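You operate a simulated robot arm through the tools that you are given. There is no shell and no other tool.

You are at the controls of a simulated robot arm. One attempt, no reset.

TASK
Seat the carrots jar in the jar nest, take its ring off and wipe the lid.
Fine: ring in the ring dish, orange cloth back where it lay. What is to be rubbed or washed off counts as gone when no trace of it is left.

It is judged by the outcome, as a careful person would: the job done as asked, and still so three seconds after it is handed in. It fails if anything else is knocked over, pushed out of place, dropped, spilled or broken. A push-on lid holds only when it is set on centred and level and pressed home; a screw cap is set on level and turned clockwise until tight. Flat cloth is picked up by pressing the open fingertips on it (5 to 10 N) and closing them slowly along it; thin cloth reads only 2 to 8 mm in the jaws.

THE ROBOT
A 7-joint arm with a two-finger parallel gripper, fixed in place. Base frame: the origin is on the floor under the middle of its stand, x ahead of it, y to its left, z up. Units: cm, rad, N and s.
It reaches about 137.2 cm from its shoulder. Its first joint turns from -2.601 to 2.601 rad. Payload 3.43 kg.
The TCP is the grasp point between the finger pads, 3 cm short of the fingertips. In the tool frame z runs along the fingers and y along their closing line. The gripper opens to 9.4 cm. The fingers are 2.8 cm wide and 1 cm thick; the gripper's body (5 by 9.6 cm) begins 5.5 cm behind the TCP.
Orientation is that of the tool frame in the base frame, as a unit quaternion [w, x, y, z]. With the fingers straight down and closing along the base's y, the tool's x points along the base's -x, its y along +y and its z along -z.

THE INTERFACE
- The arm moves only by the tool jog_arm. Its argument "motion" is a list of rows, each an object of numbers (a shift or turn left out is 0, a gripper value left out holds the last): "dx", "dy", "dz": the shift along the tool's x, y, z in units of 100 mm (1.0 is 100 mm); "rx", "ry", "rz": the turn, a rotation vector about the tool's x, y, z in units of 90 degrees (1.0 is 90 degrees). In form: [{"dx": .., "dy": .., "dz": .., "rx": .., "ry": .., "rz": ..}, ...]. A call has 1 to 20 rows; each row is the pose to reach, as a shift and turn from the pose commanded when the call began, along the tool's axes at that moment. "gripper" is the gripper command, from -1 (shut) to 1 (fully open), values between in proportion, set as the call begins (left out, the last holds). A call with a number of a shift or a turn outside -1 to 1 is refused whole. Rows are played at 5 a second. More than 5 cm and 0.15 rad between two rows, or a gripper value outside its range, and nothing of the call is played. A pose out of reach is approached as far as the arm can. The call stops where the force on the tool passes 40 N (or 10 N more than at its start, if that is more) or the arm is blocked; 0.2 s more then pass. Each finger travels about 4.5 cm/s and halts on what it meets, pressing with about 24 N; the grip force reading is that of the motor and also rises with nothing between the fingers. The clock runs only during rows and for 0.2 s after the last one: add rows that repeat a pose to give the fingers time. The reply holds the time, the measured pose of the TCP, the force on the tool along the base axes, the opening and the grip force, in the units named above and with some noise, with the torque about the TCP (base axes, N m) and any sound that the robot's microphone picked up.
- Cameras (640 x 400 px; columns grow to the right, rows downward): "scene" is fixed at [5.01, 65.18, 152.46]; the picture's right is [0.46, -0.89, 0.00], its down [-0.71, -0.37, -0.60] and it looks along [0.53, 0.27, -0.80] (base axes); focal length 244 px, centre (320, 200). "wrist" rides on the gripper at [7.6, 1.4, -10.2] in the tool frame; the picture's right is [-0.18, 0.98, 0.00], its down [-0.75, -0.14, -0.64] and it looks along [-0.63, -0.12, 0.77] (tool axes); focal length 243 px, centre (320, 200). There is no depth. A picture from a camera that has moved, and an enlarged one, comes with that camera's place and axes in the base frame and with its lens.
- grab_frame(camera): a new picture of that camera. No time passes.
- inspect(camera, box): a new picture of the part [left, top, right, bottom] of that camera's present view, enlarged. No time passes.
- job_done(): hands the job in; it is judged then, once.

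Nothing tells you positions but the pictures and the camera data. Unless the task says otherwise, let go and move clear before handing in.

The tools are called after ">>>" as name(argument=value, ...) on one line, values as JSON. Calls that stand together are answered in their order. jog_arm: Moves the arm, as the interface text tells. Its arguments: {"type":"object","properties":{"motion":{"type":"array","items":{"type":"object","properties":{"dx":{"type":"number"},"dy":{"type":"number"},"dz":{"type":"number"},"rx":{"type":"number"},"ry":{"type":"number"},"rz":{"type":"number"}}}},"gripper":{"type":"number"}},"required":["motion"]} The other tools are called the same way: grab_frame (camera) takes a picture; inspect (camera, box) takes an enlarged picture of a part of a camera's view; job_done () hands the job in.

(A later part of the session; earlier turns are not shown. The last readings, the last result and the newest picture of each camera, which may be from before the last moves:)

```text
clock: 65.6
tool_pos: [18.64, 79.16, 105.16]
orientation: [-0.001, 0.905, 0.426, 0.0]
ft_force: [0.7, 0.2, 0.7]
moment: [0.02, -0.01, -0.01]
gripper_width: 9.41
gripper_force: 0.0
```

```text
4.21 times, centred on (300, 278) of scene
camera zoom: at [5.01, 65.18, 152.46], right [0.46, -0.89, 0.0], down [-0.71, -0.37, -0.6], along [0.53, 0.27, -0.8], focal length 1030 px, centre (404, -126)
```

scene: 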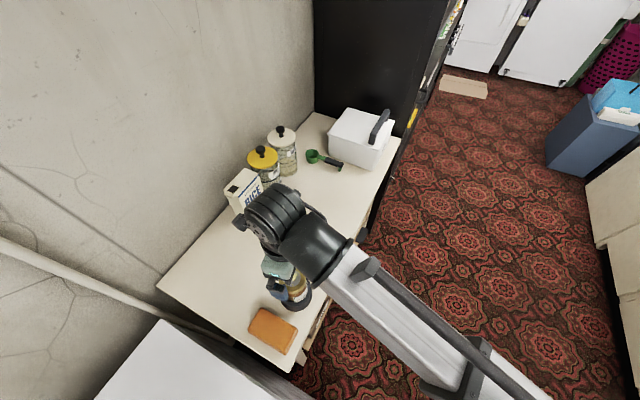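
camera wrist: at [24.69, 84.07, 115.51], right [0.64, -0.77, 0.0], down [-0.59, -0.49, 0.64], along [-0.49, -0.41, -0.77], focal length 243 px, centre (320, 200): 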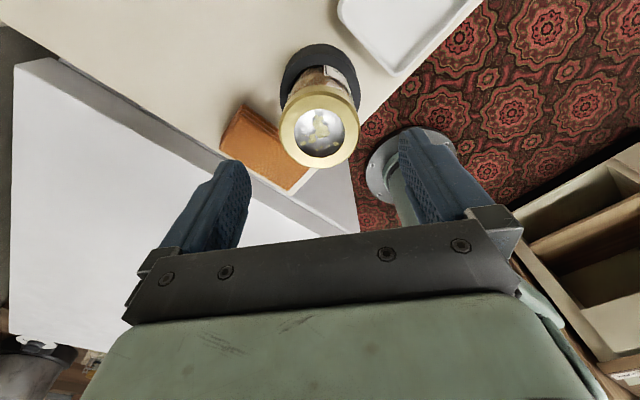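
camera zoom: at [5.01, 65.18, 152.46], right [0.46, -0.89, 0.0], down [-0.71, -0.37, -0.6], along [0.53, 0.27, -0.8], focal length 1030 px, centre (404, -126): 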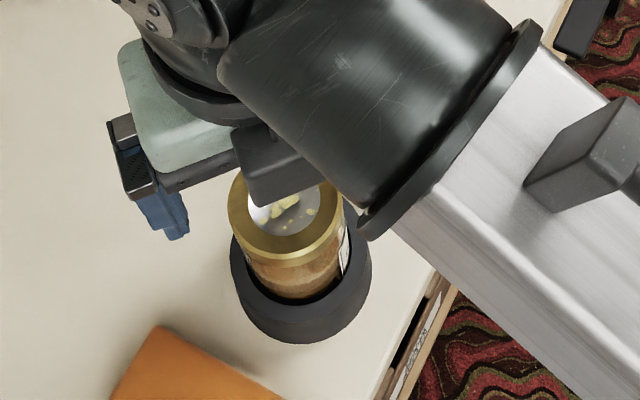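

The jar looks properly down in the nest. I'll unwind the hand clockwise at this height, then grip the ring at full depth as I did the first time, with no downward load.

>>> jog_arm(motion=[{"rz": 0.09}, {"rz": 0.18}, {"rz": 0.27}, {"rz": 0.36}, {"rz": 0.45}, {"rz": 0.54}, {"rz": 0.63}, {"rz": 0.72}, {"rz": 0.81}, {"rz": 0.9}, {"rz": 0.99}])

>>> jog_arm(motion=[{"rz": 0.09}, {"rz": 0.18}, {"rz": 0.27}, {"rz": 0.36}, {"rz": 0.45}, {"rz": 0.54}, {"rz": 0.63}, {"rz": 0.72}, {"rz": 0.81}, {"rz": 0.9}, {"rz": 0.99}])

>>> jog_arm(motion=[{"rz": 0.09}, {"rz": 0.18}, {"rz": 0.27}, {"rz": 0.36}, {"rz": 0.45}, {"rz": 0.54}, {"rz": 0.63}, {"rz": 0.72}, {"rz": 0.81}, {"rz": 0.9}, {"rz": 0.99}])

>>> jog_arm(motion=[{"rz": 0.09}, {"rz": 0.18}, {"rz": 0.27}, {"rz": 0.36}, {"rz": 0.45}, {"rz": 0.5}, {"rz": 0.5}])

>>> grab_frame(camera="wrist")

>>> inspect(camera="wrist", box=[230, 30, 410, 180])

```text
clock: 68.0
tool_pos: [18.62, 79.18, 105.47]
orientation: [0.0, 0.943, -0.333, 0.0]
ft_force: [0.1, -0.2, 0.1]
moment: [0.0, 0.0, -0.02]
gripper_width: 9.4
gripper_force: 0.2
```

```text
clock: 70.4
tool_pos: [18.57, 79.1, 105.36]
orientation: [0.0, -0.438, 0.899, 0.001]
ft_force: [0.0, -0.1, 0.1]
moment: [-0.01, 0.0, -0.02]
gripper_width: 9.4
gripper_force: 0.0
```

```text
clock: 72.8
tool_pos: [18.6, 79.11, 105.35]
orientation: [0.0, 0.318, 0.948, 0.0]
ft_force: [0.1, 0.4, -0.8]
moment: [0.01, 0.03, 0.02]
gripper_width: 9.38
gripper_force: 0.0
```

```text
clock: 74.4
tool_pos: [18.62, 79.09, 105.39]
orientation: [0.0, 0.656, 0.754, 0.0]
ft_force: [1.0, 0.1, -0.5]
moment: [0.0, 0.02, -0.02]
gripper_width: 9.42
gripper_force: 0.1
```

```text
taken
camera wrist: at [19.1, 86.88, 115.69], right [1.0, -0.05, 0.0], down [-0.04, -0.77, 0.64], along [-0.03, -0.64, -0.77], focal length 243 px, centre (320, 200)
```

wrist: 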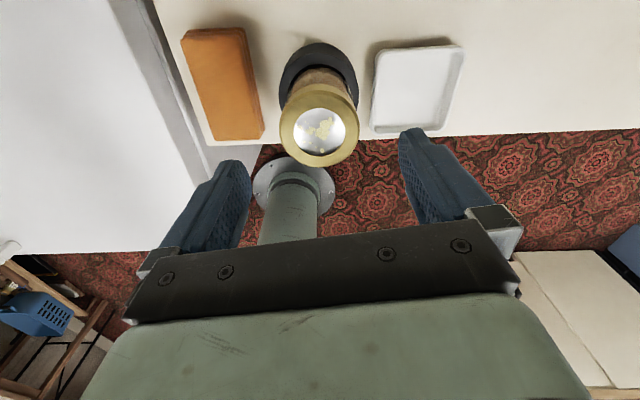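

```text
2.67 times, centred on (320, 105) of wrist
camera zoom: at [19.1, 86.88, 115.69], right [1.0, -0.05, 0.0], down [-0.04, -0.77, 0.64], along [-0.03, -0.64, -0.77], focal length 647 px, centre (320, 453)
```

zoom: 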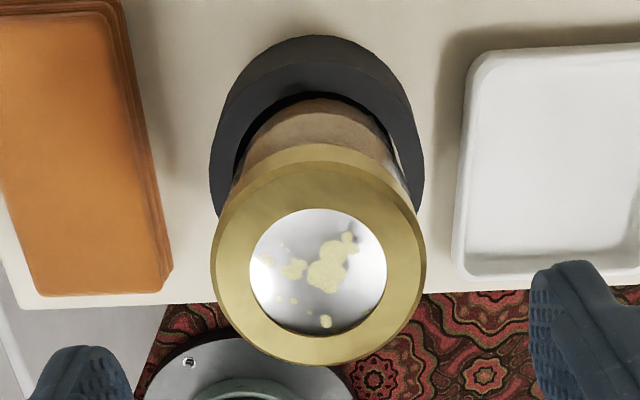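

I'm centred on the ring. I'll lower to grip its upper part (fingertips about 1.2 cm below the ring top), then turn without pressing.

>>> jog_arm(motion=[{"dz": 0.15}, {"dz": 0.3}, {"dz": 0.42}, {"dz": 0.49}, {"dz": 0.49}])

>>> jog_arm(motion=[{}, {}, {}, {}, {}, {}], gripper=-1)

>>> inspect(camera="wrist", box=[220, 80, 420, 230])

>>> jog_arm(motion=[{"rz": -0.05}, {"rz": -0.1}, {"rz": -0.15}, {"rz": -0.2}])

>>> inspect(camera="wrist", box=[220, 80, 420, 230])

```text
clock: 75.6
tool_pos: [18.61, 79.09, 100.44]
orientation: [0.0, 0.655, 0.755, 0.0]
ft_force: [-0.6, -0.9, -0.7]
moment: [0.04, 0.02, -0.02]
gripper_width: 9.41
gripper_force: 0.0
```

```text
clock: 77.0
tool_pos: [18.65, 79.18, 100.52]
orientation: [0.0, 0.656, 0.755, 0.0]
ft_force: [-0.5, -0.2, -0.9]
moment: [0.0, 0.05, -0.05]
gripper_width: 6.13
gripper_force: 24.2
```

```text
2.67 times, centred on (320, 155) of wrist
camera zoom: at [19.04, 86.87, 110.8], right [1.0, -0.04, 0.0], down [-0.03, -0.77, 0.64], along [-0.03, -0.64, -0.77], focal length 647 px, centre (320, 320)
```

zoom: 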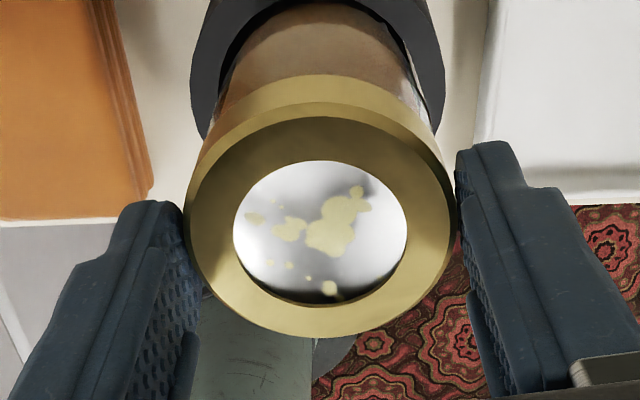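

```text
clock: 78.0
tool_pos: [18.64, 79.11, 100.47]
orientation: [0.0, 0.529, 0.849, 0.0]
ft_force: [0.0, -0.5, 3.3]
moment: [0.01, 0.09, -0.12]
gripper_width: 6.13
gripper_force: 24.2
```

```text
2.67 times, centred on (320, 155) of wrist
camera zoom: at [16.64, 86.58, 110.77], right [0.96, 0.27, 0.0], down [0.21, -0.74, 0.64], along [0.17, -0.62, -0.77], focal length 647 px, centre (320, 320)
```

zoom: 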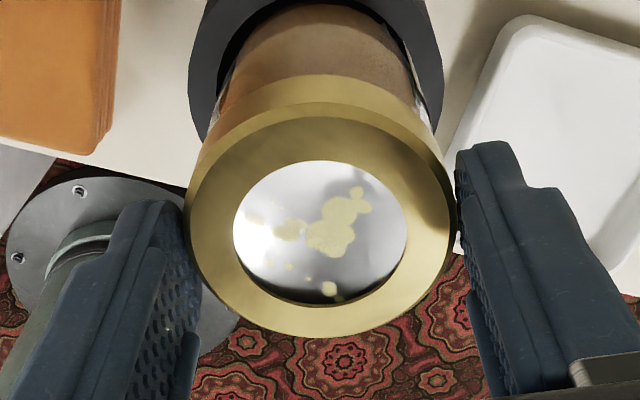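

The lid still turns with the ring, so the jar needs more resistance in the nest. The first time there was a side load holding it. I'll press down moderately, add a small sideways bias, then turn and compare.

>>> jog_arm(motion=[{"dz": 0.01}, {"dz": 0.02}, {"dz": 0.025, "dx": 0.01, "dy": 0.005}, {"dz": 0.025, "dx": 0.02, "dy": 0.01}])

```text
clock: 79.0
tool_pos: [18.63, 79.18, 100.2]
orientation: [0.0, 0.529, 0.848, 0.0]
ft_force: [0.5, -8.9, 23.2]
moment: [-0.5, 0.09, -0.05]
gripper_width: 6.13
gripper_force: 23.7
```

There's a good bias now (23 N down, 9 N sideways). I'll turn and check the lid pattern.

>>> jog_arm(motion=[{"rz": -0.06}, {"rz": -0.12}, {"rz": -0.18}, {"rz": -0.24}, {"rz": -0.3}])

>>> inspect(camera="wrist", box=[220, 80, 420, 230])

```text
clock: 80.2
tool_pos: [18.72, 79.38, 100.2]
orientation: [0.0, 0.316, 0.949, 0.0]
ft_force: [-10.1, -5.4, 0.9]
moment: [-0.31, 0.58, -0.3]
gripper_width: 5.99
gripper_force: 23.7
```

```text
2.67 times, centred on (320, 155) of wrist
camera zoom: at [13.52, 85.04, 110.49], right [0.74, 0.68, 0.0], down [0.52, -0.56, 0.64], along [0.43, -0.47, -0.77], focal length 647 px, centre (320, 320)
```

zoom: 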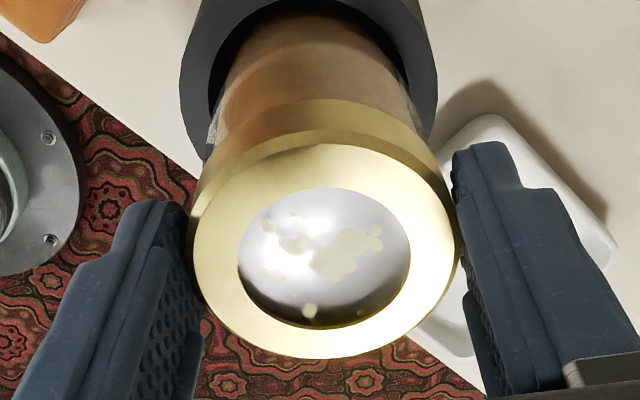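

The jar held this time, but pressing that hard seems to make the fingers slip around the ring. The downward load is gone now and the side bias remains, so I'll turn further and compare both indicators.

>>> jog_arm(motion=[{"rz": -0.06}, {"rz": -0.12}, {"rz": -0.18}, {"rz": -0.24}])

>>> inspect(camera="wrist", box=[220, 80, 420, 230])

```text
clock: 81.2
tool_pos: [18.62, 79.24, 100.17]
orientation: [0.001, 0.133, 0.991, -0.001]
ft_force: [-7.4, -4.5, 3.8]
moment: [-0.38, 0.66, -0.46]
gripper_width: 5.95
gripper_force: 23.7
```

```text
2.67 times, centred on (320, 155) of wrist
camera zoom: at [11.68, 82.66, 110.48], right [0.44, 0.9, 0.0], down [0.69, -0.33, 0.64], along [0.58, -0.28, -0.77], focal length 647 px, centre (320, 320)
```

zoom: 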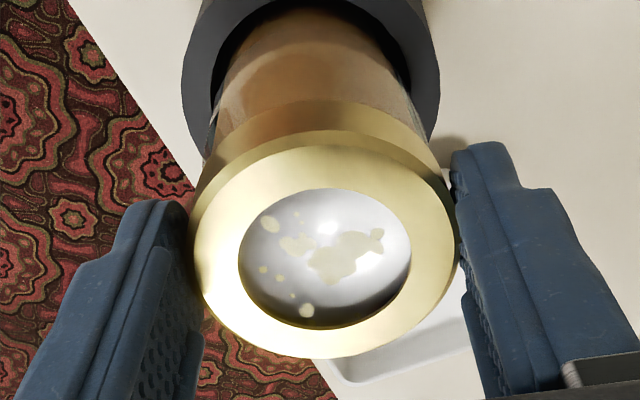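

The jar mostly followed again with 0.46 Nm of torque, so the ring is sitting tight. I'll check that the nest hasn't shifted before adding any more bias.

>>> inspect(camera="scene", box=[255, 230, 345, 325])

>>> grab_frame(camera="wrist")

```text
4.21 times, centred on (300, 278) of scene
camera zoom: at [5.01, 65.18, 152.46], right [0.46, -0.89, 0.0], down [-0.71, -0.37, -0.6], along [0.53, 0.27, -0.8], focal length 1030 px, centre (404, -126)
```

zoom: 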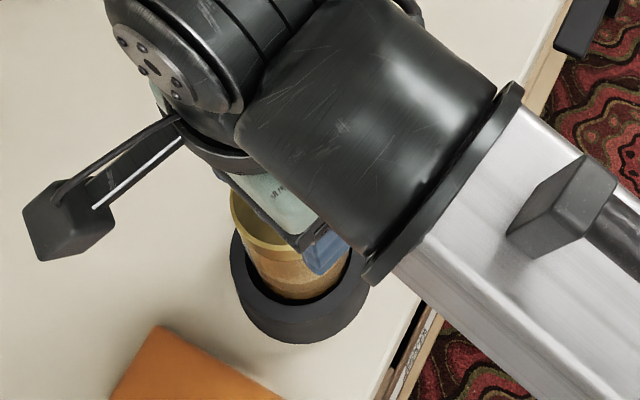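

```text
taken
camera wrist: at [11.68, 82.66, 110.48], right [0.44, 0.9, 0.0], down [0.69, -0.33, 0.64], along [0.58, -0.28, -0.77], focal length 243 px, centre (320, 200)
```

wrist: 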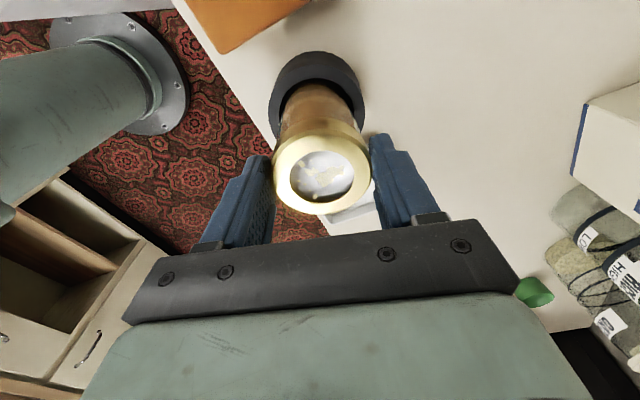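

The nest hasn't moved. I'll take a close look at the ring-to-lid gap to see whether it has loosened at all.

>>> inspect(camera="wrist", box=[265, 125, 380, 220])

```text
4.21 times, centred on (322, 172) of wrist
camera zoom: at [11.68, 82.66, 110.48], right [0.44, 0.9, 0.0], down [0.69, -0.33, 0.64], along [0.58, -0.28, -0.77], focal length 1022 px, centre (310, 316)
```

zoom: 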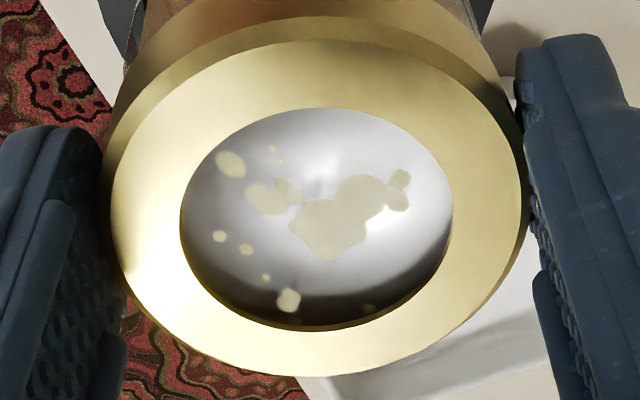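

A sideways bias loads the ring threads too, so it doesn't help. I'll release, re-centre, and try a deeper, clean grip with only a vertical press.

>>> jog_arm(motion=[{}, {}, {}, {}], gripper=1)

>>> jog_arm(motion=[{"dz": -0.2}, {"dz": -0.4}, {"dz": -0.4}])

>>> inspect(camera="wrist", box=[240, 40, 400, 160])

>>> inspect(camera="wrist", box=[270, 80, 370, 160])

```text
clock: 82.2
tool_pos: [18.61, 79.32, 100.25]
orientation: [0.0, 0.133, 0.991, 0.0]
ft_force: [-0.7, -0.7, 0.1]
moment: [0.04, -0.01, -0.01]
gripper_width: 9.4
gripper_force: 0.1
```

```text
clock: 83.0
tool_pos: [18.51, 79.28, 104.07]
orientation: [0.0, 0.133, 0.991, 0.0]
ft_force: [0.4, 0.4, -0.4]
moment: [0.03, 0.01, -0.01]
gripper_width: 9.41
gripper_force: 0.2
```

```text
3.33 times, centred on (320, 100) of wrist
camera zoom: at [11.7, 82.71, 114.39], right [0.44, 0.9, 0.0], down [0.69, -0.34, 0.64], along [0.58, -0.28, -0.77], focal length 809 px, centre (320, 533)
```

zoom: 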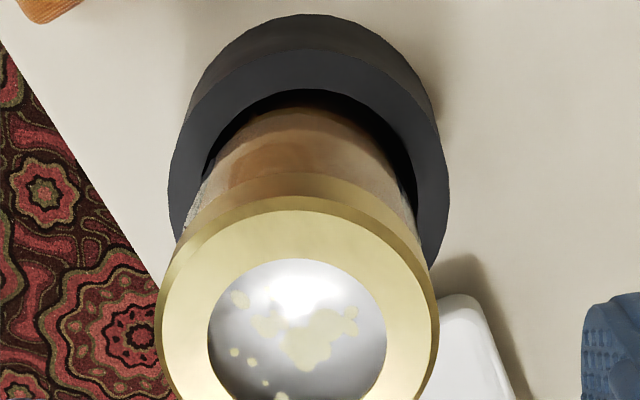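

```text
5.00 times, centred on (320, 120) of wrist
camera zoom: at [11.7, 82.71, 114.39], right [0.44, 0.9, 0.0], down [0.69, -0.34, 0.64], along [0.58, -0.28, -0.77], focal length 1213 px, centre (320, 600)
```

zoom: 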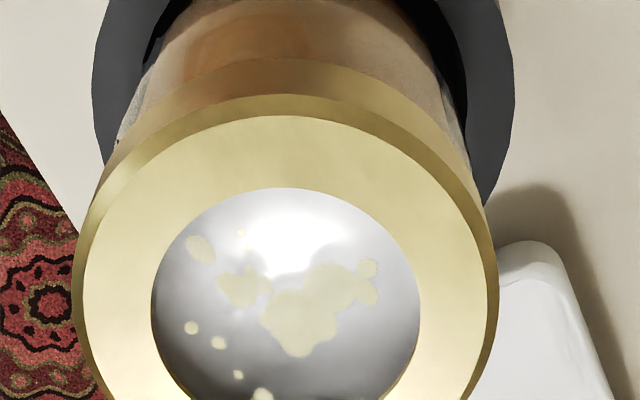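

The jar leans very slightly toward −y after the sideways load. I'll centre the hand on the nest axis at (18.66, 79.0), so closing straightens the jar, and take a deeper grip on the ring.

>>> jog_arm(motion=[{"dx": -0.018, "dy": -0.026}, {"dx": -0.018, "dy": -0.026, "dz": 0.15}, {"dx": -0.018, "dy": -0.026, "dz": 0.3}, {"dx": -0.018, "dy": -0.026, "dz": 0.45}, {"dx": -0.018, "dy": -0.026, "dz": 0.5}, {"dx": -0.018, "dy": -0.026, "dz": 0.5}])

>>> jog_arm(motion=[{}, {}, {}, {}, {}, {}], gripper=-1)

>>> inspect(camera="wrist", box=[220, 60, 420, 230])

```text
clock: 84.4
tool_pos: [18.59, 78.94, 99.18]
orientation: [0.0, 0.133, 0.991, -0.001]
ft_force: [0.7, 0.9, 0.0]
moment: [0.03, -0.02, 0.01]
gripper_width: 9.42
gripper_force: 0.1
```

```text
clock: 85.8
tool_pos: [18.59, 78.92, 99.2]
orientation: [0.001, 0.134, 0.991, 0.0]
ft_force: [-2.5, -5.3, 8.0]
moment: [-0.35, 0.13, 0.0]
gripper_width: 5.96
gripper_force: 24.0
```

```text
2.35 times, centred on (320, 145) of wrist
camera zoom: at [11.74, 82.3, 109.51], right [0.44, 0.9, 0.0], down [0.69, -0.34, 0.64], along [0.58, -0.28, -0.77], focal length 571 px, centre (320, 329)
```

zoom: 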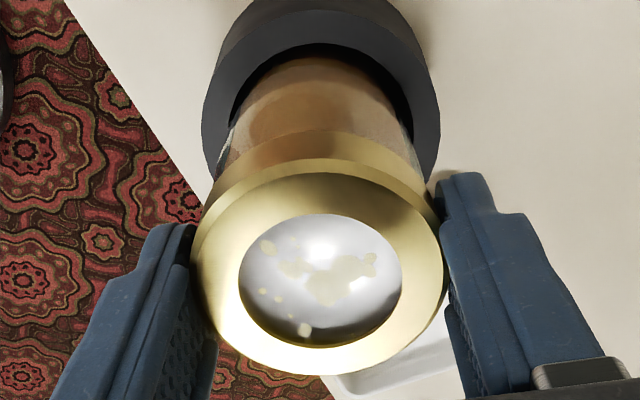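

Gripping here shows the jar is slightly jammed at a lean. I'll release and back right off, so I can compare the jar's pose in the nest with how it sat when the ring first turned freely.

>>> jog_arm(motion=[{}, {}, {}, {}], gripper=1)

>>> jog_arm(motion=[{"dz": -0.3}, {"dz": -0.6}, {"dz": -0.6, "dx": -0.25}, {"dz": -0.6, "dx": -0.5}, {"dz": -0.6, "dx": -0.6, "dy": 0.15}, {"dz": -0.6, "dx": -0.6, "dy": 0.15}])

>>> inspect(camera="scene", box=[255, 230, 345, 325])

>>> grab_frame(camera="wrist")

```text
clock: 86.8
tool_pos: [18.65, 78.92, 99.15]
orientation: [0.0, 0.133, 0.991, 0.0]
ft_force: [0.3, -0.7, -0.4]
moment: [-0.01, -0.03, 0.02]
gripper_width: 9.39
gripper_force: 0.1
```

```text
clock: 88.2
tool_pos: [25.17, 78.65, 105.39]
orientation: [0.0, 0.133, 0.991, 0.0]
ft_force: [-0.5, -0.2, 0.0]
moment: [-0.01, -0.01, 0.0]
gripper_width: 9.41
gripper_force: 0.2
```

```text
4.21 times, centred on (300, 278) of scene
camera zoom: at [5.01, 65.18, 152.46], right [0.46, -0.89, 0.0], down [-0.71, -0.37, -0.6], along [0.53, 0.27, -0.8], focal length 1030 px, centre (404, -126)
```

zoom: 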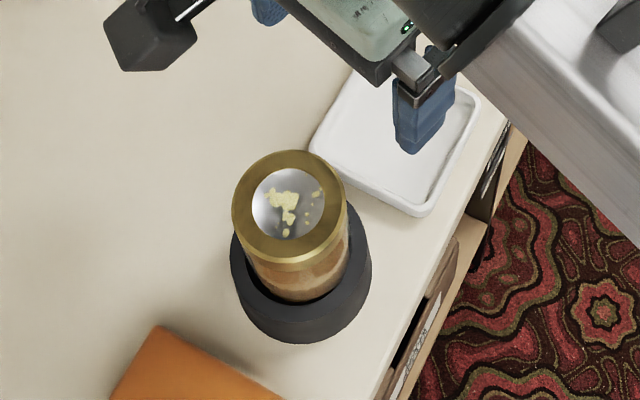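

```text
taken
camera wrist: at [18.22, 82.16, 115.59], right [0.44, 0.9, 0.0], down [0.69, -0.34, 0.64], along [0.58, -0.28, -0.77], focal length 243 px, centre (320, 200)
```

wrist: 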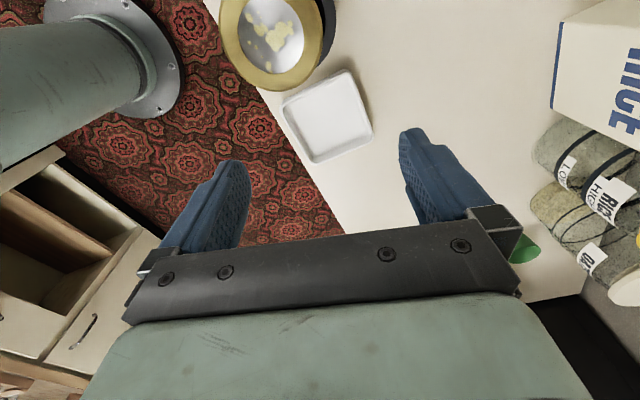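

The jar's pose matches the first seating, so the ring itself is tighter: I pressed it onto the lid at 18 N. What I need is to jam the jar's rotation in the nest without pushing on the ring. I'll re-grip and lean the jar gently along the free tilt direction, then turn.

>>> jog_arm(motion=[{"dx": 0.3, "dy": -0.07}, {"dx": 0.6, "dy": -0.145}, {"dx": 0.6, "dy": -0.145, "dz": 0.2}, {"dx": 0.6, "dy": -0.145, "dz": 0.4}, {"dx": 0.6, "dy": -0.145, "dz": 0.56}, {"dx": 0.6, "dy": -0.145, "dz": 0.56}])

>>> jog_arm(motion=[{}, {}, {}, {}, {}, {}], gripper=-1)

>>> jog_arm(motion=[{"dx": 0.01}, {"dx": 0.02}, {"dx": 0.03}])

```text
clock: 89.6
tool_pos: [18.91, 79.15, 99.57]
orientation: [0.0, 0.133, 0.991, 0.001]
ft_force: [0.4, -0.6, 0.6]
moment: [-0.01, 0.01, 0.0]
gripper_width: 9.41
gripper_force: 0.0
```

```text
clock: 91.0
tool_pos: [19.01, 79.11, 99.6]
orientation: [-0.001, 0.133, 0.991, 0.0]
ft_force: [-0.6, -3.0, 2.0]
moment: [-0.27, 0.12, 0.04]
gripper_width: 5.95
gripper_force: 23.9
```

```text
clock: 91.8
tool_pos: [18.53, 79.06, 99.49]
orientation: [0.001, 0.133, 0.991, 0.0]
ft_force: [5.6, -4.4, 3.6]
moment: [-0.3, -0.69, -0.09]
gripper_width: 5.94
gripper_force: 23.5
```

>>> inspect(camera="wrist", box=[265, 125, 380, 220])

>>> jog_arm(motion=[{"rz": -0.05}, {"rz": -0.1}, {"rz": -0.15}, {"rz": -0.2}])

>>> inspect(camera="wrist", box=[265, 125, 380, 220])

```text
4.21 times, centred on (322, 172) of wrist
camera zoom: at [11.67, 82.58, 109.84], right [0.44, 0.9, 0.0], down [0.69, -0.34, 0.64], along [0.58, -0.28, -0.77], focal length 1022 px, centre (310, 316)
```

zoom: 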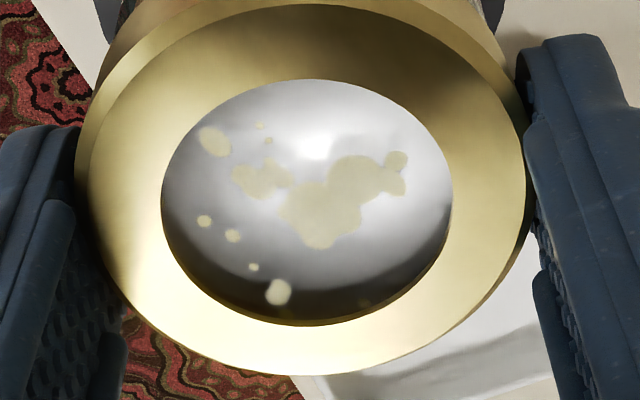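

```text
clock: 92.8
tool_pos: [18.49, 79.21, 99.54]
orientation: [0.0, -0.024, 1.0, 0.0]
ft_force: [3.7, 3.0, 0.2]
moment: [0.34, -0.29, -0.16]
gripper_width: 5.91
gripper_force: 23.5
```

```text
4.21 times, centred on (322, 172) of wrist
camera zoom: at [10.86, 80.25, 109.87], right [0.14, 0.99, 0.0], down [0.76, -0.11, 0.64], along [0.64, -0.09, -0.77], focal length 1022 px, centre (310, 316)
```

zoom: 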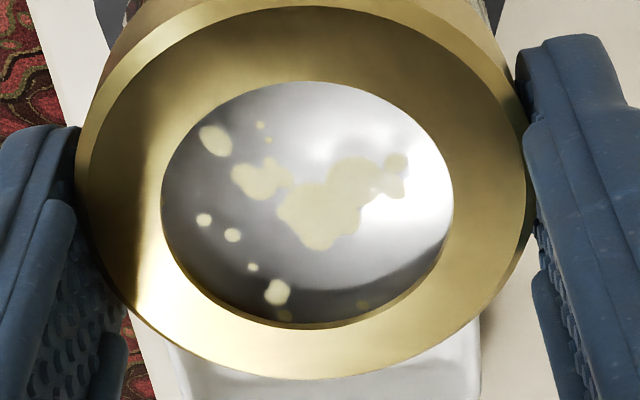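

The whole jar follows the ring again with little torque. When I set the ring down, the contact was one-sided (2.5 cm off axis), so the ring may be cocked and wedged on the neck. I'll release, rise and inspect for a tilt.

>>> jog_arm(motion=[{}, {}, {}, {}], gripper=1)

>>> jog_arm(motion=[{"dz": -0.25}, {"dz": -0.5}, {"dz": -0.55}, {"dz": -0.55}])

>>> inspect(camera="wrist", box=[270, 70, 370, 165])

>>> grab_frame(camera="wrist")

```text
clock: 93.8
tool_pos: [18.49, 79.19, 99.48]
orientation: [0.001, -0.023, 1.0, 0.0]
ft_force: [-0.2, 0.4, 1.4]
moment: [0.0, -0.01, 0.03]
gripper_width: 9.37
gripper_force: 0.1
```

```text
clock: 94.8
tool_pos: [18.55, 79.13, 105.04]
orientation: [0.0, -0.024, 1.0, 0.0]
ft_force: [-0.6, 0.8, -0.3]
moment: [0.01, -0.02, 0.04]
gripper_width: 9.38
gripper_force: 0.0
```

```text
4.21 times, centred on (320, 118) of wrist
camera zoom: at [11.03, 80.15, 115.29], right [0.14, 0.99, 0.0], down [0.76, -0.11, 0.64], along [0.64, -0.09, -0.77], focal length 1022 px, centre (320, 547)
```

zoom: 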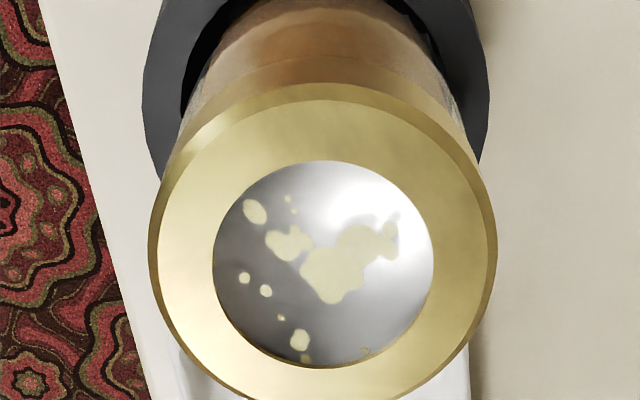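

```text
taken
camera wrist: at [11.03, 80.15, 115.29], right [0.14, 0.99, 0.0], down [0.76, -0.11, 0.64], along [0.64, -0.09, -0.77], focal length 243 px, centre (320, 200)
```

wrist: 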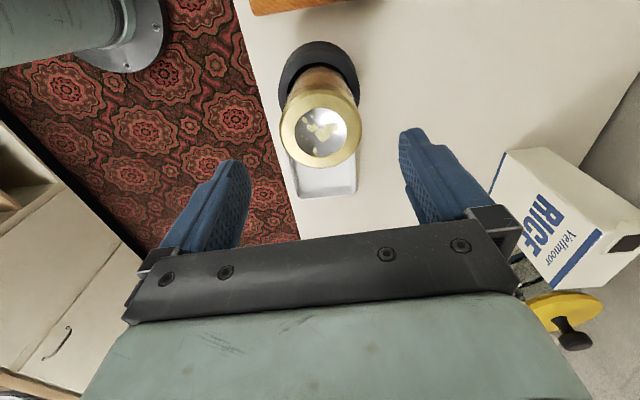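

The ring looks level. To free it I need the jar held harder against rotation without loading the ring. Leaning the jar in its nest (tilting the hand along with it) will jam it, so I'll grip deep, lean a few degrees, then turn.

>>> jog_arm(motion=[{"dz": 0.15}, {"dz": 0.3}, {"dz": 0.45}, {"dz": 0.57}, {"dz": 0.57}])

>>> jog_arm(motion=[{}, {}, {}, {}, {}, {}], gripper=-1)

>>> jog_arm(motion=[{"rx": 0.01, "dy": 0.018}, {"rx": 0.02, "dy": 0.036}, {"rx": 0.03, "dy": 0.055}])

```text
clock: 96.0
tool_pos: [18.44, 79.02, 99.33]
orientation: [0.0, -0.024, 1.0, 0.001]
ft_force: [0.2, 0.0, -0.1]
moment: [0.02, -0.01, -0.01]
gripper_width: 9.42
gripper_force: 0.1
```

```text
clock: 97.4
tool_pos: [18.5, 79.07, 99.35]
orientation: [0.0, -0.023, 1.0, 0.001]
ft_force: [-0.4, 3.1, 0.5]
moment: [0.09, 0.02, -0.01]
gripper_width: 5.93
gripper_force: 24.1
```

```text
clock: 98.2
tool_pos: [18.48, 79.61, 99.51]
orientation: [0.0, -0.023, 0.999, -0.025]
ft_force: [-5.7, -6.7, 5.4]
moment: [-0.2, 0.37, -0.01]
gripper_width: 5.94
gripper_force: 24.2
```

The lean gives strong holding forces at the rim and base with little load on the ring. I'll turn a little and check the lid pattern.

>>> inspect(camera="wrist", box=[265, 125, 380, 220])

>>> jog_arm(motion=[{"rz": -0.04}, {"rz": -0.08}, {"rz": -0.12}, {"rz": -0.16}])

>>> inspect(camera="wrist", box=[265, 125, 380, 220])

```text
4.21 times, centred on (322, 172) of wrist
camera zoom: at [10.9, 81.16, 109.59], right [0.14, 0.99, -0.05], down [0.76, -0.07, 0.65], along [0.64, -0.13, -0.76], focal length 1022 px, centre (310, 316)
```

zoom: 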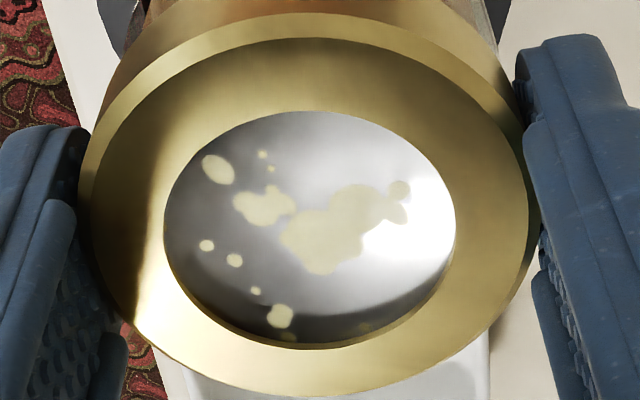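

```text
clock: 99.2
tool_pos: [18.53, 79.58, 99.39]
orientation: [-0.002, -0.149, 0.989, -0.023]
ft_force: [0.4, -16.2, 5.9]
moment: [-0.64, 0.18, -0.96]
gripper_width: 6.05
gripper_force: 24.4
```

```text
4.21 times, centred on (322, 172) of wrist
camera zoom: at [10.83, 79.16, 109.74], right [-0.11, 0.99, -0.05], down [0.76, 0.12, 0.64], along [0.64, 0.04, -0.77], focal length 1022 px, centre (310, 316)
```

zoom: 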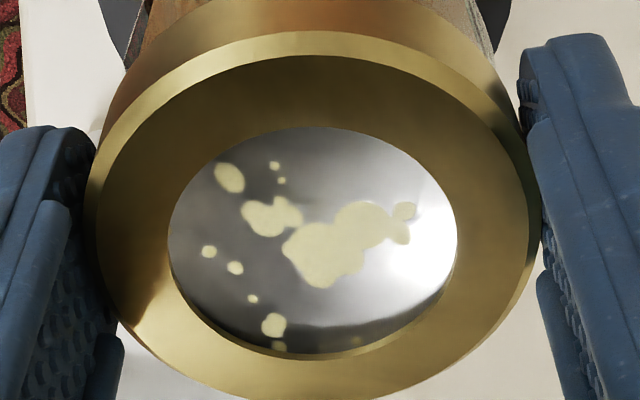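

Even 0.96 Nm doesn't move it, so more torque isn't the answer. I'll back the twist off. While the jar is jammed in the nest by the lean, I'll test whether the ring simply pulls upward off the neck.

>>> jog_arm(motion=[{"rz": 0.03}, {"rz": 0.06}, {"rz": 0.08}])

>>> jog_arm(motion=[{"dz": -0.005}, {"dz": -0.01}, {"dz": -0.015}])

```text
clock: 100.0
tool_pos: [18.62, 79.61, 99.42]
orientation: [-0.001, -0.087, 0.996, -0.023]
ft_force: [-4.1, -8.3, 12.7]
moment: [-0.44, 0.16, 0.01]
gripper_width: 6.0
gripper_force: 24.6
```

```text
clock: 100.8
tool_pos: [18.48, 79.64, 99.53]
orientation: [-0.001, -0.086, 0.996, -0.024]
ft_force: [-3.2, -6.8, -1.1]
moment: [-0.44, 0.34, -0.01]
gripper_width: 6.02
gripper_force: 23.7
```

>>> jog_arm(motion=[{"dz": -0.005}, {"dz": -0.01}])

>>> jog_arm(motion=[{"dz": -0.005}, {"dz": -0.01}])

```text
clock: 101.4
tool_pos: [18.48, 79.7, 99.56]
orientation: [-0.001, -0.086, 0.996, -0.024]
ft_force: [0.2, -5.6, -7.8]
moment: [-0.52, 0.15, -0.05]
gripper_width: 6.02
gripper_force: 23.9
```

```text
clock: 102.0
tool_pos: [18.53, 79.7, 99.68]
orientation: [-0.001, -0.087, 0.996, -0.022]
ft_force: [-0.8, -2.2, -6.3]
moment: [-0.22, 0.12, 0.0]
gripper_width: 5.99
gripper_force: 24.5
```

>>> inspect(camera="wrist", box=[240, 60, 400, 230])

>>> inspect(camera="scene", box=[255, 230, 345, 325])

```text
2.35 times, centred on (320, 145) of wrist
camera zoom: at [10.78, 80.35, 109.99], right [0.01, 1.0, -0.05], down [0.77, 0.02, 0.64], along [0.64, -0.04, -0.76], focal length 571 px, centre (320, 329)
```

zoom: 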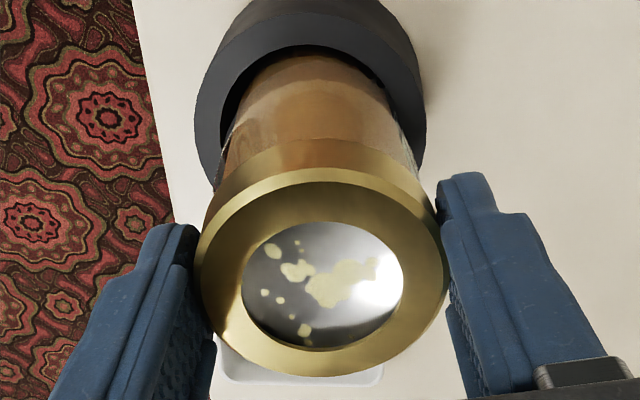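

```text
4.21 times, centred on (300, 278) of scene
camera zoom: at [5.01, 65.18, 152.46], right [0.46, -0.89, 0.0], down [-0.71, -0.37, -0.6], along [0.53, 0.27, -0.8], focal length 1030 px, centre (404, -126)
```

zoom: 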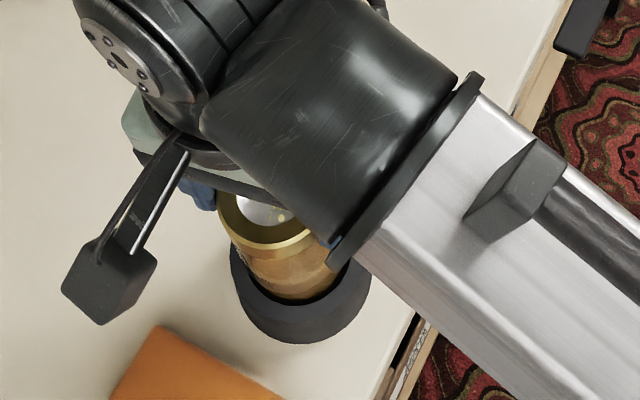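

The jar slides in the nest rather than the ring popping off. I'll straighten up, set the jar back on the nest floor, and test whether the ring moves relative to the jar in the clockwise sense.

>>> jog_arm(motion=[{"rx": -0.01, "dy": -0.018}, {"rx": -0.02, "dy": -0.036}, {"rx": -0.03, "dy": -0.055}, {"rx": -0.03, "dy": -0.055, "dz": 0.02}, {"rx": -0.03, "dy": -0.055, "dz": 0.035}])

>>> inspect(camera="wrist", box=[265, 125, 380, 220])

>>> jog_arm(motion=[{"rz": 0.05}, {"rz": 0.1}, {"rz": 0.15}, {"rz": 0.2}])

>>> inspect(camera="wrist", box=[265, 125, 380, 220])

```text
clock: 103.2
tool_pos: [18.55, 79.05, 99.42]
orientation: [-0.004, -0.086, 0.996, 0.0]
ft_force: [-1.8, -1.0, 3.2]
moment: [-0.03, 0.06, -0.02]
gripper_width: 5.97
gripper_force: 23.8
```

```text
4.21 times, centred on (322, 172) of wrist
camera zoom: at [11.02, 79.27, 109.72], right [0.01, 1.0, 0.0], down [0.77, -0.01, 0.64], along [0.64, -0.01, -0.77], focal length 1022 px, centre (310, 316)
```

zoom: 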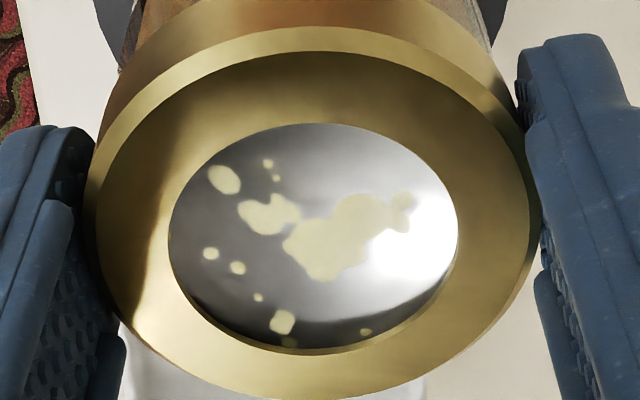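

```text
clock: 104.2
tool_pos: [18.58, 79.22, 99.36]
orientation: [-0.003, 0.071, 0.997, -0.001]
ft_force: [-2.4, 0.7, 3.3]
moment: [0.22, 0.01, 0.04]
gripper_width: 5.94
gripper_force: 24.1
```

```text
4.21 times, centred on (322, 172) of wrist
camera zoom: at [11.4, 81.71, 109.7], right [0.32, 0.95, 0.0], down [0.73, -0.25, 0.64], along [0.6, -0.21, -0.77], focal length 1022 px, centre (310, 316)
```

zoom: 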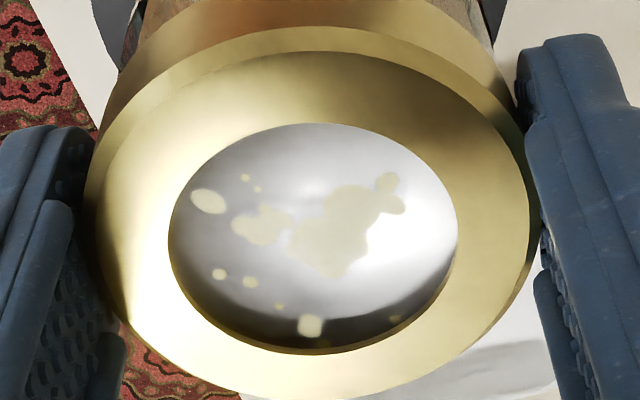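

Turning clockwise, the lid pattern rotates relative to the ring at almost no torque (0.04 Nm). So the thread has re-started and sits at its end stop. I'll turn it clockwise a good way to engage it properly, then unscrew it as I did the first time.

>>> jog_arm(motion=[{"rz": 0.08}, {"rz": 0.16}, {"rz": 0.24}, {"rz": 0.32}, {"rz": 0.4}, {"rz": 0.48}, {"rz": 0.56}, {"rz": 0.64}, {"rz": 0.7}])

>>> inspect(camera="wrist", box=[265, 125, 380, 220])

```text
clock: 106.2
tool_pos: [18.49, 79.12, 99.36]
orientation: [-0.002, 0.582, 0.813, -0.002]
ft_force: [2.2, -1.7, -3.3]
moment: [-0.26, -0.21, 0.01]
gripper_width: 5.93
gripper_force: 24.0
```

```text
4.21 times, centred on (322, 172) of wrist
camera zoom: at [17.62, 86.78, 109.68], right [0.99, 0.14, -0.01], down [0.11, -0.76, 0.64], along [0.09, -0.64, -0.77], focal length 1022 px, centre (310, 316)
```

zoom: 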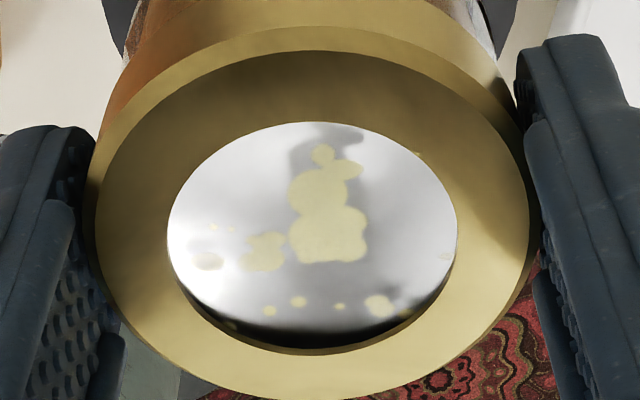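

The ring turned about 60° clockwise relative to the jar, so it's threaded again. While it's threaded I'll re-grip higher, with only the fingertips on the ring's upper part, so it will be ready for the dish. Then I'll unscrew.

>>> jog_arm(motion=[{}, {}, {}, {}], gripper=1)

>>> jog_arm(motion=[{"dz": -0.06}, {"dz": -0.11}, {"dz": -0.11}])

>>> inspect(camera="wrist", box=[240, 80, 400, 210])

```text
clock: 107.2
tool_pos: [18.43, 79.11, 99.42]
orientation: [-0.002, 0.581, 0.814, -0.001]
ft_force: [-0.4, 0.6, 0.0]
moment: [0.04, 0.01, -0.03]
gripper_width: 9.41
gripper_force: 0.0
```

```text
clock: 108.0
tool_pos: [18.52, 79.1, 100.52]
orientation: [-0.001, 0.582, 0.813, -0.001]
ft_force: [-1.0, -0.7, -1.5]
moment: [-0.01, 0.02, 0.01]
gripper_width: 9.39
gripper_force: 0.1
```

```text
3.08 times, centred on (320, 145) of wrist
camera zoom: at [17.61, 86.81, 110.81], right [0.99, 0.14, -0.01], down [0.11, -0.76, 0.64], along [0.09, -0.64, -0.77], focal length 746 px, centre (320, 369)
```

zoom: 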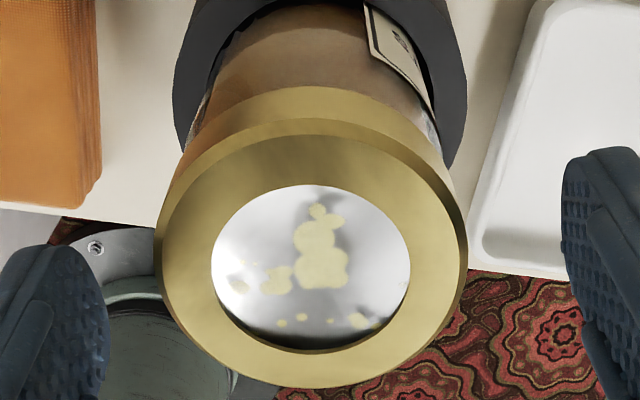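

>>> jog_arm(motion=[{"dy": -0.016}, {"dy": -0.016}])

>>> jog_arm(motion=[{}, {}, {}, {}, {}, {}], gripper=-1)

>>> jog_arm(motion=[{"rz": -0.07}, {"rz": -0.14}, {"rz": -0.21}, {"rz": -0.28}, {"rz": -0.35}, {"rz": -0.42}])

>>> inspect(camera="wrist", box=[240, 80, 400, 210])

```text
clock: 108.6
tool_pos: [18.31, 79.1, 100.4]
orientation: [-0.002, 0.582, 0.813, -0.002]
ft_force: [-0.7, 0.1, 0.6]
moment: [-0.02, -0.01, -0.01]
gripper_width: 9.4
gripper_force: 0.0
```

```text
clock: 110.0
tool_pos: [18.44, 79.05, 100.48]
orientation: [-0.003, 0.581, 0.814, -0.001]
ft_force: [0.9, 0.4, 0.4]
moment: [0.02, -0.12, -0.01]
gripper_width: 5.92
gripper_force: 24.0
```

```text
clock: 111.4
tool_pos: [18.33, 79.21, 100.54]
orientation: [-0.002, 0.285, 0.959, -0.001]
ft_force: [3.3, -6.6, -1.5]
moment: [-0.5, -0.24, -0.01]
gripper_width: 5.92
gripper_force: 23.6
```

```text
3.08 times, centred on (320, 145) of wrist
camera zoom: at [12.93, 84.54, 110.83], right [0.69, 0.72, 0.0], down [0.56, -0.53, 0.64], along [0.46, -0.45, -0.77], focal length 746 px, centre (320, 369)
```

zoom: 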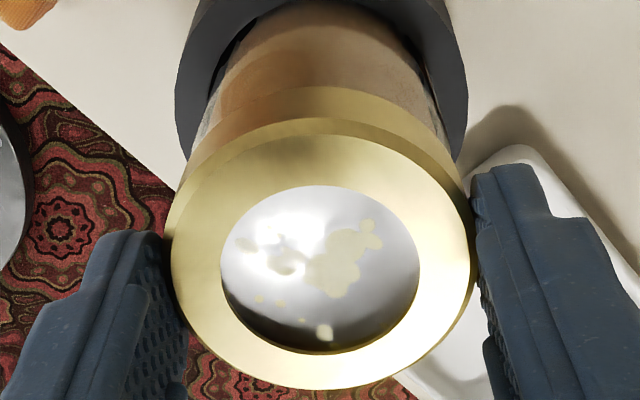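

Now the ring turns counter-clockwise freely relative to the lid. I'll continue unscrewing.

>>> jog_arm(motion=[{"rz": -0.07, "dz": -0.002}, {"rz": -0.14, "dz": -0.004}, {"rz": -0.21, "dz": -0.006}, {"rz": -0.28, "dz": -0.008}, {"rz": -0.35, "dz": -0.01}, {"rz": -0.42, "dz": -0.01}])

>>> inspect(camera="wrist", box=[240, 80, 400, 210])

```text
clock: 112.8
tool_pos: [18.31, 79.22, 100.71]
orientation: [-0.003, -0.04, 0.999, -0.001]
ft_force: [-1.1, -0.5, 0.3]
moment: [0.01, 0.03, -0.02]
gripper_width: 5.91
gripper_force: 23.6
```

```text
3.08 times, centred on (320, 145) of wrist
camera zoom: at [10.89, 80.02, 111.0], right [0.1, 0.99, 0.0], down [0.77, -0.08, 0.64], along [0.63, -0.07, -0.77], focal length 746 px, centre (320, 369)
```

zoom: 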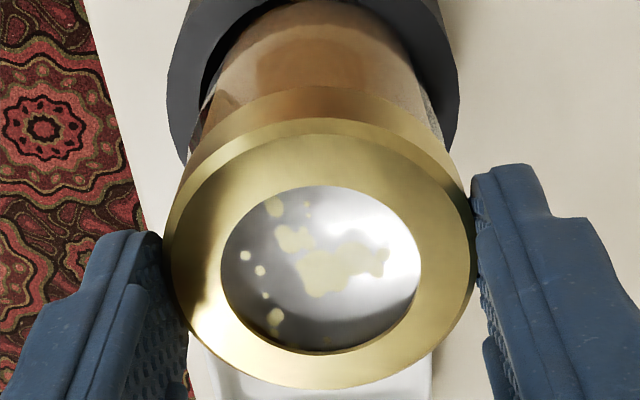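

All the forces are zero again, which is the same signature as when it came free before. I'll lift gently and check.

>>> jog_arm(motion=[{"dz": -0.01}, {"dz": -0.02}, {"dz": -0.03}, {"dz": -0.03}])

>>> inspect(camera="wrist", box=[240, 80, 400, 210])

```text
clock: 113.8
tool_pos: [18.55, 79.12, 100.94]
orientation: [-0.003, -0.039, 0.999, 0.0]
ft_force: [0.1, 0.5, -0.3]
moment: [0.03, 0.04, 0.0]
gripper_width: 5.89
gripper_force: 24.3
```

```text
3.08 times, centred on (320, 145) of wrist
camera zoom: at [10.89, 80.01, 111.28], right [0.11, 0.99, 0.0], down [0.77, -0.08, 0.64], along [0.63, -0.07, -0.77], focal length 746 px, centre (320, 369)
```

zoom: 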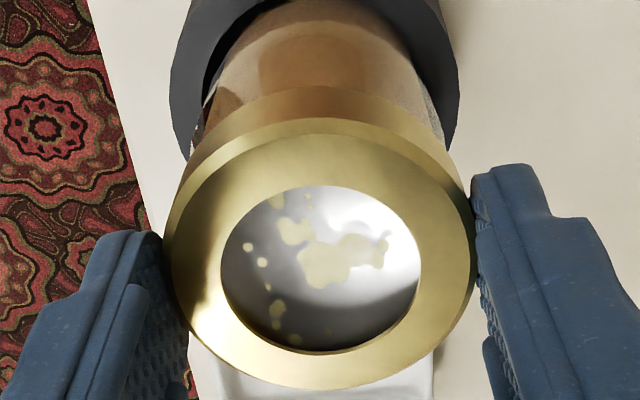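

The ring is rising off the lid with no load, so it's free and held by its upper edge. I'll lift it clear.

>>> jog_arm(motion=[{"dz": -0.05}, {"dz": -0.1}, {"dz": -0.15}, {"dz": -0.2}, {"dz": -0.25}, {"dz": -0.3}, {"dz": -0.35}, {"dz": -0.4}, {"dz": -0.4}])

>>> grab_frame(camera="wrist")

>>> inspect(camera="wrist", box=[230, 40, 410, 220])

```text
clock: 115.8
tool_pos: [18.39, 79.3, 104.93]
orientation: [-0.003, -0.039, 0.999, 0.0]
ft_force: [0.3, 0.0, -0.2]
moment: [0.0, -0.03, 0.01]
gripper_width: 5.91
gripper_force: 24.2
```

```text
taken
camera wrist: at [10.84, 80.05, 115.23], right [0.11, 0.99, 0.0], down [0.77, -0.08, 0.64], along [0.63, -0.07, -0.77], focal length 243 px, centre (320, 200)
```

wrist: 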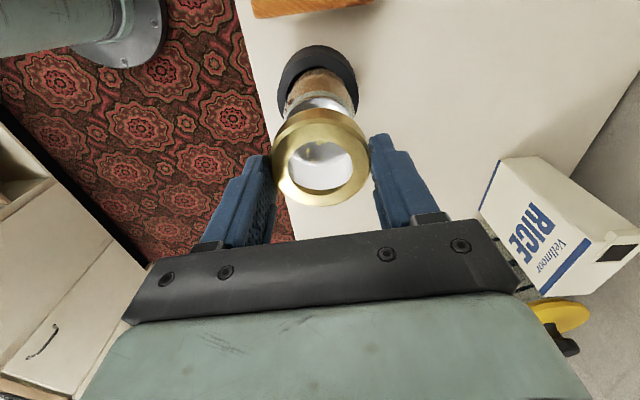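

```text
2.22 times, centred on (320, 130) of wrist
camera zoom: at [10.84, 80.05, 115.23], right [0.11, 0.99, 0.0], down [0.77, -0.08, 0.64], along [0.63, -0.07, -0.77], focal length 539 px, centre (320, 356)
```

zoom: 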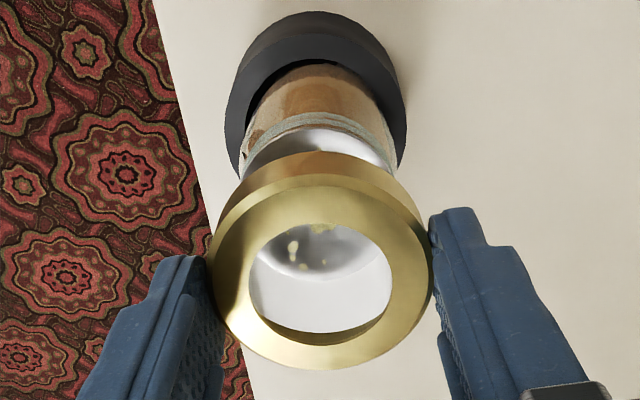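

The ring is off and held by the fingertips, and the jar stayed put. I'll carry the ring over to the dish centre at about (28.65, 78.3).

>>> jog_arm(motion=[{"dz": -0.1}, {"dz": -0.2, "dx": -0.1}, {"dz": -0.2, "dx": -0.3, "dy": -0.05}, {"dz": -0.2, "dx": -0.5, "dy": -0.08}])

>>> jog_arm(motion=[{"dx": -0.18, "dy": -0.03}, {"dx": -0.36, "dy": -0.06}, {"dx": -0.52, "dy": -0.085}, {"dx": -0.52, "dy": -0.085}])

>>> grab_frame(camera="wrist")

>>> inspect(camera="scene", box=[265, 220, 365, 325])

```text
clock: 116.8
tool_pos: [23.68, 78.52, 106.83]
orientation: [-0.003, -0.04, 0.999, 0.001]
ft_force: [-0.3, -0.4, -0.1]
moment: [0.03, 0.02, 0.0]
gripper_width: 5.93
gripper_force: 24.0
```

```text
clock: 117.8
tool_pos: [28.85, 78.45, 106.8]
orientation: [-0.002, -0.04, 0.999, 0.0]
ft_force: [0.0, -0.4, -0.5]
moment: [-0.03, 0.03, 0.02]
gripper_width: 5.95
gripper_force: 24.1
```

```text
taken
camera wrist: at [21.27, 79.08, 117.19], right [0.11, 0.99, 0.0], down [0.77, -0.08, 0.64], along [0.63, -0.07, -0.77], focal length 243 px, centre (320, 200)
```

wrist: 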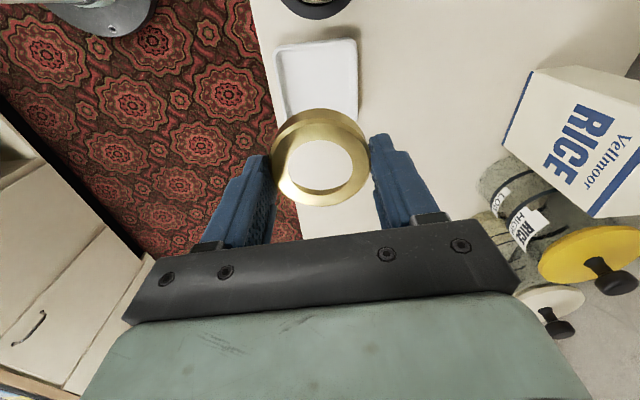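

```text
3.81 times, centred on (315, 272) of scene
camera zoom: at [5.01, 65.18, 152.46], right [0.46, -0.89, 0.0], down [-0.71, -0.37, -0.6], along [0.53, 0.27, -0.8], focal length 932 px, centre (339, -76)
```

zoom: 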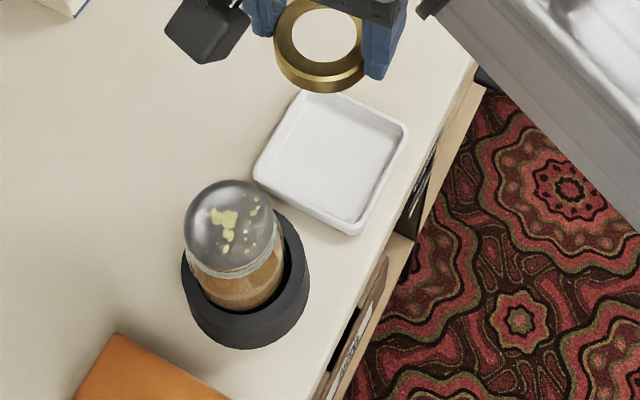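

The lid is left in place on the jar, with its smears showing. I'll look closely at the dish to gauge its height and interior.

>>> inspect(camera="scene", box=[325, 235, 380, 290])

>>> inspect(camera="wrist", box=[255, 20, 395, 140])

```text
7.27 times, centred on (352, 262) of scene
camera zoom: at [5.01, 65.18, 152.46], right [0.46, -0.89, 0.0], down [-0.71, -0.37, -0.6], along [0.53, 0.27, -0.8], focal length 1778 px, centre (84, -254)
```

zoom: 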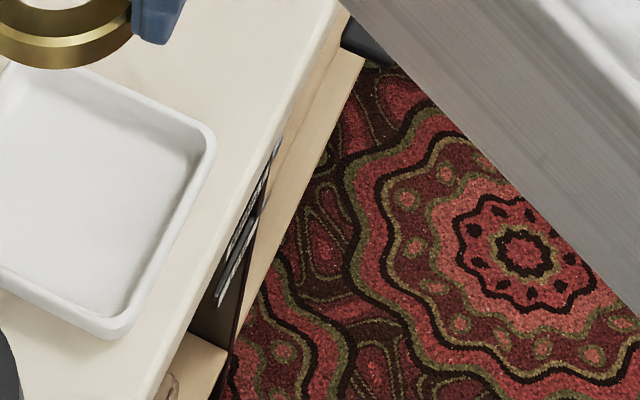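

```text
3.33 times, centred on (325, 80) of wrist
camera zoom: at [21.27, 79.08, 117.19], right [0.11, 0.99, 0.0], down [0.77, -0.08, 0.64], along [0.63, -0.07, -0.77], focal length 809 px, centre (303, 600)
```

zoom: 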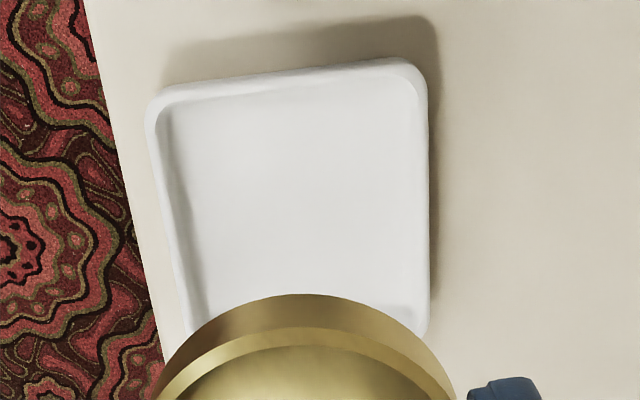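

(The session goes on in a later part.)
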